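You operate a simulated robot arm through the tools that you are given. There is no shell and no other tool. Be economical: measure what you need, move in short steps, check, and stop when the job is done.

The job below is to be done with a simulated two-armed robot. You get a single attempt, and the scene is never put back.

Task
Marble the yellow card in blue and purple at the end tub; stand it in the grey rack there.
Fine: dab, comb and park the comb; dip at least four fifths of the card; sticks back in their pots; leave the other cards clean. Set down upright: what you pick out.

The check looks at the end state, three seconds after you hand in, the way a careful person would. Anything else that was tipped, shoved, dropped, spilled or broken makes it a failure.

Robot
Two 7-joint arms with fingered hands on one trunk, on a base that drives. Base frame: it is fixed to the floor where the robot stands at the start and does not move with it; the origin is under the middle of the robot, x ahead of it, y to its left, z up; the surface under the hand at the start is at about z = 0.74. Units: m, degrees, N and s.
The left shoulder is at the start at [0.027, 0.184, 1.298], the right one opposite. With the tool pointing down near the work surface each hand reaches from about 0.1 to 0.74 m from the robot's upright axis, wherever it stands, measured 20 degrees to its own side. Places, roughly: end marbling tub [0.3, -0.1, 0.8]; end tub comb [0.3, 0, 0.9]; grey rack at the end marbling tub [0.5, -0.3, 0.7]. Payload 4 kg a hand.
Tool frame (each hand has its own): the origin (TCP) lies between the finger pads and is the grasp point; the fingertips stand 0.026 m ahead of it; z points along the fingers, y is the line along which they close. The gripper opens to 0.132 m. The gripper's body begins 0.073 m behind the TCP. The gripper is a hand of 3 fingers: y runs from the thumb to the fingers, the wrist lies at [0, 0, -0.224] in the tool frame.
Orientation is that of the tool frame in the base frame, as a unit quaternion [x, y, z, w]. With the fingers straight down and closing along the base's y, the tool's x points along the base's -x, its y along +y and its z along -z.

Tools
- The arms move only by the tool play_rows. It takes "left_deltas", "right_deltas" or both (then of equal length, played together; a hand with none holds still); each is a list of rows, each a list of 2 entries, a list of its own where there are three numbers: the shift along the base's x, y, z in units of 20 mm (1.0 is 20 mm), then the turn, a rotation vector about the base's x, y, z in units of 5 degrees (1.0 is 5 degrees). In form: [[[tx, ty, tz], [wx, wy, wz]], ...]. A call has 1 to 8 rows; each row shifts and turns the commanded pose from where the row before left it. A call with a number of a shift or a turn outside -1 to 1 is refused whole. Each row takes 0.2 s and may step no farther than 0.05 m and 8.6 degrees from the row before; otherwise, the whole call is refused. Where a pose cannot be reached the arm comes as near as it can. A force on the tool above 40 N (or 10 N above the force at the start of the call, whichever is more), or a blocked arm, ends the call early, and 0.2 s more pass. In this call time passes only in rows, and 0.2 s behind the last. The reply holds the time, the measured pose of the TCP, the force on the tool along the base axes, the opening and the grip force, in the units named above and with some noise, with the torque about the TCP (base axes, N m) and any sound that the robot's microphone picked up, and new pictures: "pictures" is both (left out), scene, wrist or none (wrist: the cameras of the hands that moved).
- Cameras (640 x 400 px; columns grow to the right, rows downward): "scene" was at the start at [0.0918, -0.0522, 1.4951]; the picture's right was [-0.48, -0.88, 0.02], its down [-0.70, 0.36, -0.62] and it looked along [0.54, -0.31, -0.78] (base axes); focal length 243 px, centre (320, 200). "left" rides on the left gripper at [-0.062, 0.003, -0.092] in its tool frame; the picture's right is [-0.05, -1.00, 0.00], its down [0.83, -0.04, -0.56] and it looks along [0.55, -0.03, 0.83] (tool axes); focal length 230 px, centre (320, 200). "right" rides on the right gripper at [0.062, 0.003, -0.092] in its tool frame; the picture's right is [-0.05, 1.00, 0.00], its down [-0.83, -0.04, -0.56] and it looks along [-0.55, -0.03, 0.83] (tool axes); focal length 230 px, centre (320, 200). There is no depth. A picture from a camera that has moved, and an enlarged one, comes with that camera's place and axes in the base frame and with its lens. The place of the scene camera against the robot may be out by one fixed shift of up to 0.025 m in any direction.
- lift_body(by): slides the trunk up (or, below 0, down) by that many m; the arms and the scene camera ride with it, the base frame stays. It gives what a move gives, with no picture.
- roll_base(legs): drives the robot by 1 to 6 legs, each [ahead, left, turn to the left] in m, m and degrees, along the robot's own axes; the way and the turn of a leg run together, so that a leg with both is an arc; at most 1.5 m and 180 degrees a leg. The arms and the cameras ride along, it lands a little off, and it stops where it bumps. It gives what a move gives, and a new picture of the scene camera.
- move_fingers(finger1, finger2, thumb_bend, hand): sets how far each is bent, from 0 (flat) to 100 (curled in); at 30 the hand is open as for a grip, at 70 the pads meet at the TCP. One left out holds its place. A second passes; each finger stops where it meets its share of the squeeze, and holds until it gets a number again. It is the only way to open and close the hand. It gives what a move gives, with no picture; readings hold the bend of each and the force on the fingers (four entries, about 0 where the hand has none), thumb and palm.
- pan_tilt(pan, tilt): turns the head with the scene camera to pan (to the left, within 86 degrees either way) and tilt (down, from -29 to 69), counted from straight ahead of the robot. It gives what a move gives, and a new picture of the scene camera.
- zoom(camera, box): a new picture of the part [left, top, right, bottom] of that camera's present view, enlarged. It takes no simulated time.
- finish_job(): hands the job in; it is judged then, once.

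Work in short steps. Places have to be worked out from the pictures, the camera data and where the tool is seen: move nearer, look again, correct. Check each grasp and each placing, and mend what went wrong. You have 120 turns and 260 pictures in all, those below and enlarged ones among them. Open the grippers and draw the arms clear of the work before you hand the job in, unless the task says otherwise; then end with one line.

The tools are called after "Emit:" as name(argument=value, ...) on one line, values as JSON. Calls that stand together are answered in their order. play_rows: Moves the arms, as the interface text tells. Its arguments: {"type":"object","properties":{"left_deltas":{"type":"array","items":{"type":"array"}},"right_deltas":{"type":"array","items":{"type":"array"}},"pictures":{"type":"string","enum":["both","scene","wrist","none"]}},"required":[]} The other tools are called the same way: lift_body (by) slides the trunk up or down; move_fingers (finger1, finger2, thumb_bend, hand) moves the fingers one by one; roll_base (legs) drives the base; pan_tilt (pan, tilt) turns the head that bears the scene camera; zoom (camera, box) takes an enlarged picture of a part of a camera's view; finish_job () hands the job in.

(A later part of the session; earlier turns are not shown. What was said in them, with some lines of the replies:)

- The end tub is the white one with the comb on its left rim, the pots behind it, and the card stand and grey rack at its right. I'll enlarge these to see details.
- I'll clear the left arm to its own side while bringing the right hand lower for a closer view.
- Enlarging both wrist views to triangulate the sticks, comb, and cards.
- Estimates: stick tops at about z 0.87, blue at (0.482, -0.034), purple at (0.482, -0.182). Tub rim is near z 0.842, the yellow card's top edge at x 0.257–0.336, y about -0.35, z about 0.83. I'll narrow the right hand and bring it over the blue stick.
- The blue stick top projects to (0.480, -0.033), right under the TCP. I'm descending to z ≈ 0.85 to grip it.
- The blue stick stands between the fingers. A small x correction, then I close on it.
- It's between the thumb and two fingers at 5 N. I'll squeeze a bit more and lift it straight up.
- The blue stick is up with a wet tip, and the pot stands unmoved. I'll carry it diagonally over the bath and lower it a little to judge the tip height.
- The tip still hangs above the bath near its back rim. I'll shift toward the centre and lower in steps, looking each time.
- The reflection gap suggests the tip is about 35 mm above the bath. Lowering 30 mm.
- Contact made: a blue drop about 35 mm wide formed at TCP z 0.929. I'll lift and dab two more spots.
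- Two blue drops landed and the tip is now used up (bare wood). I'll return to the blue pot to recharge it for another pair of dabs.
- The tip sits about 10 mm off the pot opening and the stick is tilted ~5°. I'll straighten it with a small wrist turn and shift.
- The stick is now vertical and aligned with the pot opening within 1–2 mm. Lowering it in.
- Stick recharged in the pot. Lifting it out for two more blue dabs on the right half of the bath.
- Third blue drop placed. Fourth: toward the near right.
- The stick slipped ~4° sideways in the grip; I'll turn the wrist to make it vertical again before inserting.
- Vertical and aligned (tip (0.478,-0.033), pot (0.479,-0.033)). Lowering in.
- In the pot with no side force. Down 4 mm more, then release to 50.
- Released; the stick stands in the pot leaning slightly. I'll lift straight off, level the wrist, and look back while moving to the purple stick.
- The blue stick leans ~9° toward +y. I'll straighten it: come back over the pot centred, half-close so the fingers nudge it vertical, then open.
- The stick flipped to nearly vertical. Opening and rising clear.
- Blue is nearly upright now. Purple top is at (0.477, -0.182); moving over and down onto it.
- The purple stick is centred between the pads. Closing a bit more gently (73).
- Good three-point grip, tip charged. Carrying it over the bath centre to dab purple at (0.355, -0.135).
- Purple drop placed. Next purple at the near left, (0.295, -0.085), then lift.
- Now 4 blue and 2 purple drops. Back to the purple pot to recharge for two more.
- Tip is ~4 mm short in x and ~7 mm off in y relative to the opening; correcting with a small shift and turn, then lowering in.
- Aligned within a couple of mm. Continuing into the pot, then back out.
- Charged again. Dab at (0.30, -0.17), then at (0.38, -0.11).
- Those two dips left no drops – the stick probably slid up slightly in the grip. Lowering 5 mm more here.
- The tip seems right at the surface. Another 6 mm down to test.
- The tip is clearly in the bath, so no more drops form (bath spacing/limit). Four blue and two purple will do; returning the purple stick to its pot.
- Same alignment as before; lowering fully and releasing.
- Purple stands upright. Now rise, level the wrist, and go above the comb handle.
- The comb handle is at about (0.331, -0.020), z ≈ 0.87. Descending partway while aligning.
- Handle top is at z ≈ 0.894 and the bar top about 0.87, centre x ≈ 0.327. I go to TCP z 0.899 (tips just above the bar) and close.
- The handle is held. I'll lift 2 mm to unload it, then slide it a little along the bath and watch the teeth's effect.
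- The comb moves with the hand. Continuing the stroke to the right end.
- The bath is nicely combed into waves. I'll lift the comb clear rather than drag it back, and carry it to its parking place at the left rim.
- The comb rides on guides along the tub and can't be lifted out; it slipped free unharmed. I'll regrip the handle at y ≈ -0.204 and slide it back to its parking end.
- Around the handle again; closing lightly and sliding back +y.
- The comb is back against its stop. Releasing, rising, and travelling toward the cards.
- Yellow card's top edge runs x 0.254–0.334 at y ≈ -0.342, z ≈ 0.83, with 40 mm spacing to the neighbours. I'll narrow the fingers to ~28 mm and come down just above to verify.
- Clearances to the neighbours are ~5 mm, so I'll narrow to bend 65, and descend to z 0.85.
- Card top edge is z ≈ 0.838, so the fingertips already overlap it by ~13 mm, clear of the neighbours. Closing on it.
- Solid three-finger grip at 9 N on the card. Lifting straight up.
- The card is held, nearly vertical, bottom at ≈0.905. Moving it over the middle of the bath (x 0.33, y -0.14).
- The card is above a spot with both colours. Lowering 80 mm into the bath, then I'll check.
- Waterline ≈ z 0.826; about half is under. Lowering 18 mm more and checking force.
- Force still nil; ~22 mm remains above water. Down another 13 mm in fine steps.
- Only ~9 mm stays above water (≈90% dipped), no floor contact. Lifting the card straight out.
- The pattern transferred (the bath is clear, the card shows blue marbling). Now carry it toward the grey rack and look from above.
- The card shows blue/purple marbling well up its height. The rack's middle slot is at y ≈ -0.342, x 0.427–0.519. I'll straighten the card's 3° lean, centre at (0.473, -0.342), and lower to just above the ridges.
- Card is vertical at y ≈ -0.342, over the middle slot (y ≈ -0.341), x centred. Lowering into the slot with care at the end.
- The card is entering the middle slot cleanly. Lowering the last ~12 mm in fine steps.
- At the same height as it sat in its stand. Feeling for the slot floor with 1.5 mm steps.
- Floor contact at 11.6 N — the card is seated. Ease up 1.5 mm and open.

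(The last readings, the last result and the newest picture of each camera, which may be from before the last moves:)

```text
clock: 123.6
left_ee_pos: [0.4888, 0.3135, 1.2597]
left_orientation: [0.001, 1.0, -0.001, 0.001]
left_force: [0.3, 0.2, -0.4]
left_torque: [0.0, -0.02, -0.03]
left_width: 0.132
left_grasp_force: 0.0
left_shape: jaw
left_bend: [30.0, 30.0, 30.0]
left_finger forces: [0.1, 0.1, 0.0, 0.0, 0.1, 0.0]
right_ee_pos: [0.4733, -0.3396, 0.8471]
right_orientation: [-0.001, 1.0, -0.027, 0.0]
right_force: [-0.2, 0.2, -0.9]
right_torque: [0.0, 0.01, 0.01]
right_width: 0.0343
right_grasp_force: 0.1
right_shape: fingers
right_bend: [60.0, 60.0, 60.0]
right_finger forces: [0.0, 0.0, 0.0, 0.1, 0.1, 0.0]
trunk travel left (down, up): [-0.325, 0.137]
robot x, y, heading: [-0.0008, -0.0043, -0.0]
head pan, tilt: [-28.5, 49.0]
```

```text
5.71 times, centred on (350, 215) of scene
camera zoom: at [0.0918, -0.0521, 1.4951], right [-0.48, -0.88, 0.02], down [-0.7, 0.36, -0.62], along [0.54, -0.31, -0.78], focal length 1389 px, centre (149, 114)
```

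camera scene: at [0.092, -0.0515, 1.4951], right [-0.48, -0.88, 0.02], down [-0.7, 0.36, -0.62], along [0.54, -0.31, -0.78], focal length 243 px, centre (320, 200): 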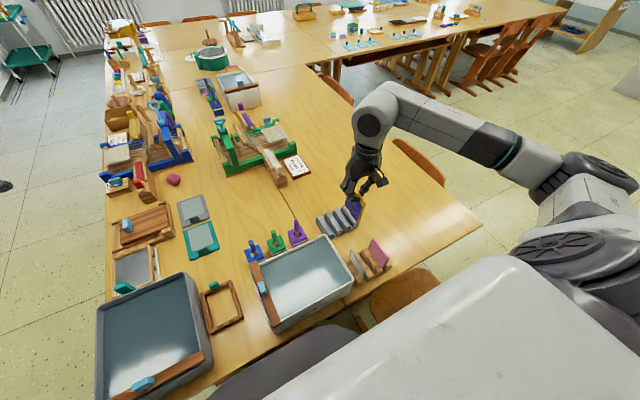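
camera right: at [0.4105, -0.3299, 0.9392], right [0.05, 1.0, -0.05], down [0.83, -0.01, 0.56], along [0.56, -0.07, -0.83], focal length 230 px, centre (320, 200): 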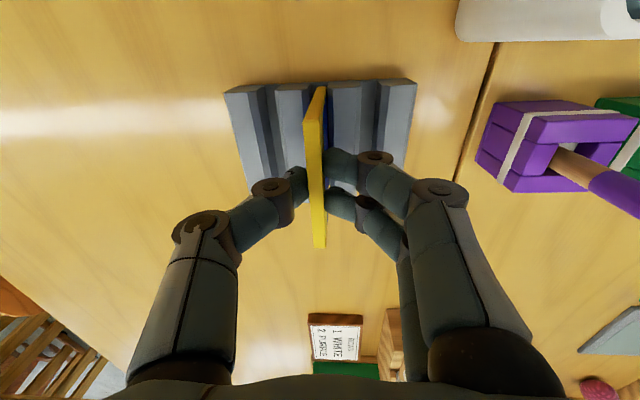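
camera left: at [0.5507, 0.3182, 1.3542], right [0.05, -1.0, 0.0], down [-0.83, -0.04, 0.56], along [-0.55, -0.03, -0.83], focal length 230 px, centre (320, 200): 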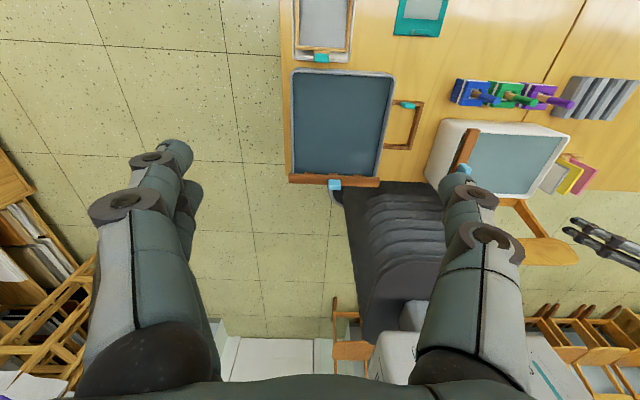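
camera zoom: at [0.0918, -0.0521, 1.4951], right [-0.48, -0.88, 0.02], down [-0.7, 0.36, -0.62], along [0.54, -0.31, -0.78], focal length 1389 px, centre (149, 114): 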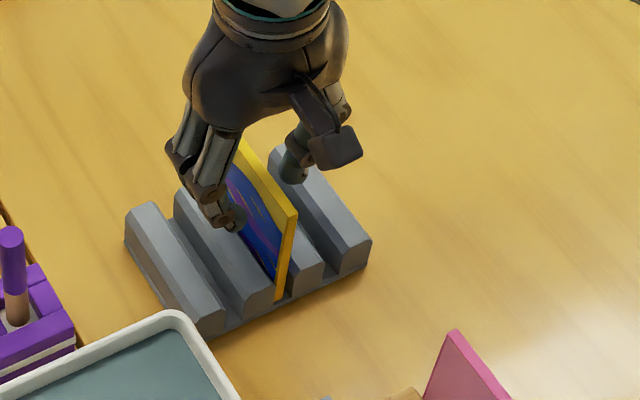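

The card stands upright in the rack on its own. I'll raise the hand straight up and clear, undo the tilt, and back off.

Emit:
play_rows(right_deltas=[[[0, 0, 1], [0, 0, 0]], [[0, 0, 1], [0, 0, 0]], [[0, 0, 1], [0, 0, 0]], [[0, 0, 1], [0, 0, 0]], [[0, 0, 1], [0.6, 0, 0]], [[0, 0, 1], [0, 0, 0]], [[0, 0, 1], [0, 0, 0]], [[0, 0, 1], [0, 0, 0]]], pictures="none")

Emit:
move_fingers(hand="right", finger1=30, finger2=30, thumb_bend=30)

Emit:
play_rows(right_deltas=[[[-0.5, -1, 1], [0, 0, 0]], [[-0.5, -1, 1], [0, 0, 0]], [[-0.5, -1, 1], [0, 0, 0]], [[-0.5, -1, 1], [0, 0, 0]], [[-0.5, -1, 1], [0, 0, 0]], [[-0.5, -1, 1], [0, 0, 0]], [[-0.5, -1, 1], [0, 0, 0]], [[-0.5, -1, 1], [0, 0, 0]]], pictures="both")

Emit:
zoom(camera="scene", box=[230, 180, 410, 340])

```text
clock: 125.4
left_ee_pos: [0.4892, 0.3141, 1.26]
left_orientation: [0.001, 1.0, 0.0, 0.0]
left_force: [-0.6, -0.3, 0.9]
left_torque: [0.03, -0.03, 0.02]
left_width: 0.1321
left_grasp_force: 0.0
left_shape: jaw
left_bend: [30.0, 30.0, 30.0]
left_finger forces: [0.1, 0.0, 0.0, 0.0, 0.0, 0.0]
right_ee_pos: [0.4726, -0.34, 1.0074]
right_orientation: [-0.002, 1.0, 0.001, 0.0]
right_force: [0.6, -0.1, 0.1]
right_torque: [-0.04, -0.04, 0.0]
right_width: 0.0343
right_grasp_force: 0.1
right_shape: fingers
right_bend: [60.0, 60.0, 60.0]
right_finger forces: [0.0, 0.0, 0.1, 0.1, 0.1, 0.0]
trunk travel left (down, up): [-0.325, 0.137]
robot x, y, heading: [0.0015, -0.0018, 0.2]
head pan, tilt: [-28.5, 49.0]
```

```text
clock: 126.4
left_ee_pos: [0.4898, 0.3141, 1.2608]
left_orientation: [-0.001, 1.0, 0.0, 0.001]
left_force: [-0.2, 0.4, -0.9]
left_torque: [0.02, -0.03, 0.02]
left_width: 0.1321
left_grasp_force: 0.1
left_shape: jaw
left_bend: [30.0, 30.0, 30.0]
left_finger forces: [0.0, 0.0, 0.0, 0.0, 0.0, 0.1]
right_ee_pos: [0.4724, -0.3408, 1.0077]
right_orientation: [-0.001, 1.0, 0.0, 0.0]
right_force: [0.1, -0.2, 0.2]
right_torque: [0.03, -0.03, 0.0]
right_width: 0.1336
right_grasp_force: 0.1
right_shape: fingers
right_bend: [30.0, 30.0, 30.0]
right_finger forces: [0.0, 0.0, 0.0, 0.0, 0.1, 0.0]
trunk travel left (down, up): [-0.325, 0.137]
robot x, y, heading: [0.0004, -0.0025, 0.0]
head pan, tilt: [-28.5, 49.0]
```

```text
clock: 128.2
left_ee_pos: [0.4879, 0.3145, 1.2604]
left_orientation: [0.0, 1.0, 0.0, 0.0]
left_force: [-0.2, 0.1, -0.7]
left_torque: [0.0, -0.02, 0.0]
left_width: 0.1322
left_grasp_force: 0.0
left_shape: jaw
left_bend: [30.0, 30.0, 30.0]
left_finger forces: [0.1, 0.0, 0.0, 0.1, 0.0, 0.1]
right_ee_pos: [0.3935, -0.4986, 1.168]
right_orientation: [-0.002, 1.0, 0.0, -0.001]
right_force: [-0.3, 0.4, -0.1]
right_torque: [0.0, 0.0, 0.0]
right_width: 0.1342
right_grasp_force: 0.1
right_shape: fingers
right_bend: [30.0, 30.0, 30.0]
right_finger forces: [0.0, 0.1, 0.0, 0.1, 0.0, 0.0]
trunk travel left (down, up): [-0.325, 0.137]
robot x, y, heading: [-0.0038, 0.0043, 0.0]
head pan, tilt: [-28.5, 49.0]
camera scene: at [0.0906, -0.0519, 1.4952], right [-0.48, -0.88, 0.02], down [-0.69, 0.36, -0.62], along [0.54, -0.31, -0.78], focal length 243 px, centre (320, 200)
camera right: at [0.3303, -0.495, 1.2609], right [0.05, 1.0, 0.0], down [0.83, -0.04, 0.56], along [0.56, -0.03, -0.83], focal length 230 px, centre (320, 200)
```

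scene: 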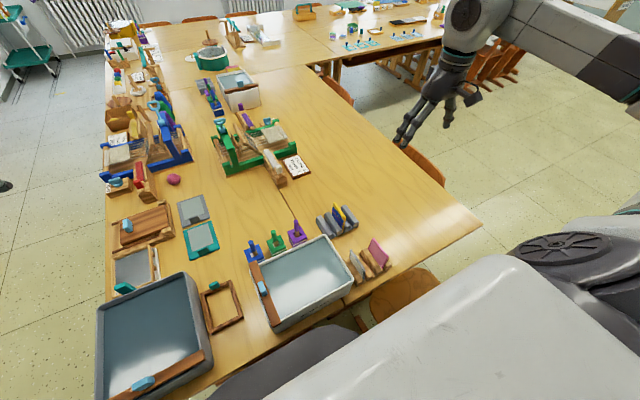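
right: 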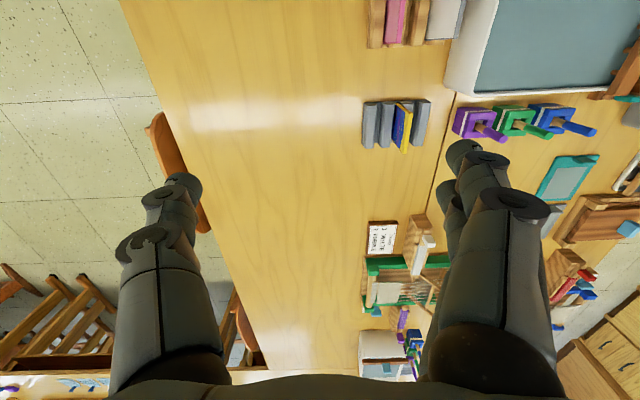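

```text
2.50 times, centred on (320, 260) of scene
camera zoom: at [0.0906, -0.0519, 1.4952], right [-0.48, -0.88, 0.02], down [-0.69, 0.36, -0.62], along [0.54, -0.31, -0.78], focal length 608 px, centre (320, 50)
```

zoom: 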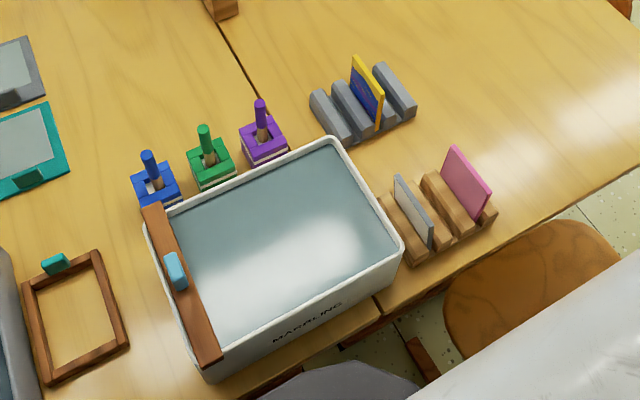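

Everything looks in place; one closer look at the card, sticks and comb before handing in.

Emit:
zoom(camera="scene", box=[240, 190, 370, 270])

Emit:
zoom(camera="right", box=[350, 60, 610, 170])

```text
4.92 times, centred on (305, 230) of scene
camera zoom: at [0.0906, -0.0519, 1.4952], right [-0.48, -0.88, 0.02], down [-0.69, 0.36, -0.62], along [0.54, -0.31, -0.78], focal length 1197 px, centre (394, 52)
```

zoom: 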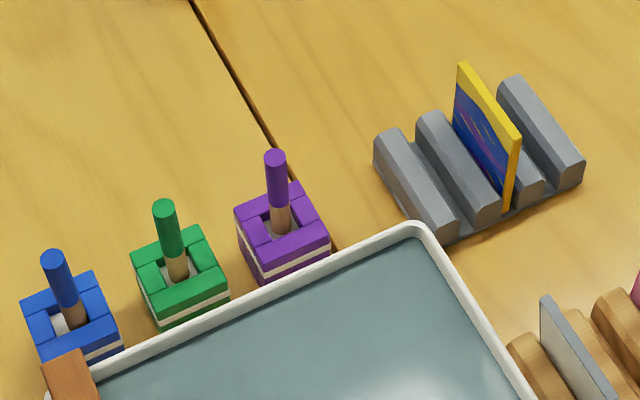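

```text
2.46 times, centred on (480, 115) of right
camera zoom: at [0.3303, -0.495, 1.2609], right [0.05, 1.0, 0.0], down [0.83, -0.04, 0.56], along [0.56, -0.03, -0.83], focal length 566 px, centre (-74, 409)
```

zoom: 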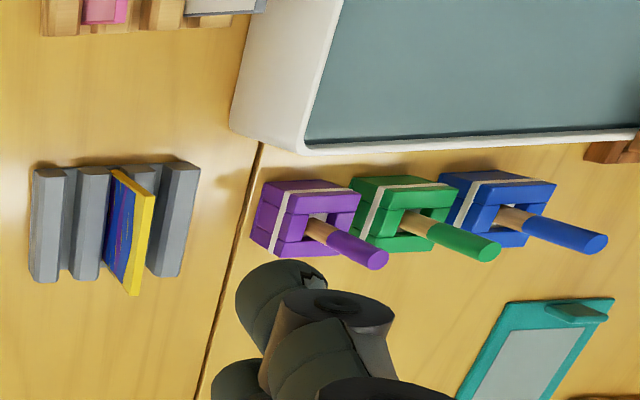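

The card is marbled and upright in the rack, sticks stand in their pots, and the comb is parked. Handing in.

Emit:
finish_job()

```text
The job is handed in.
```

The yellow card is marbled in blue and purple over about 90% of its height and stands upright in the middle slot of the grey rack; the comb is parked, the sticks are back in their pots, and the other cards are clean.
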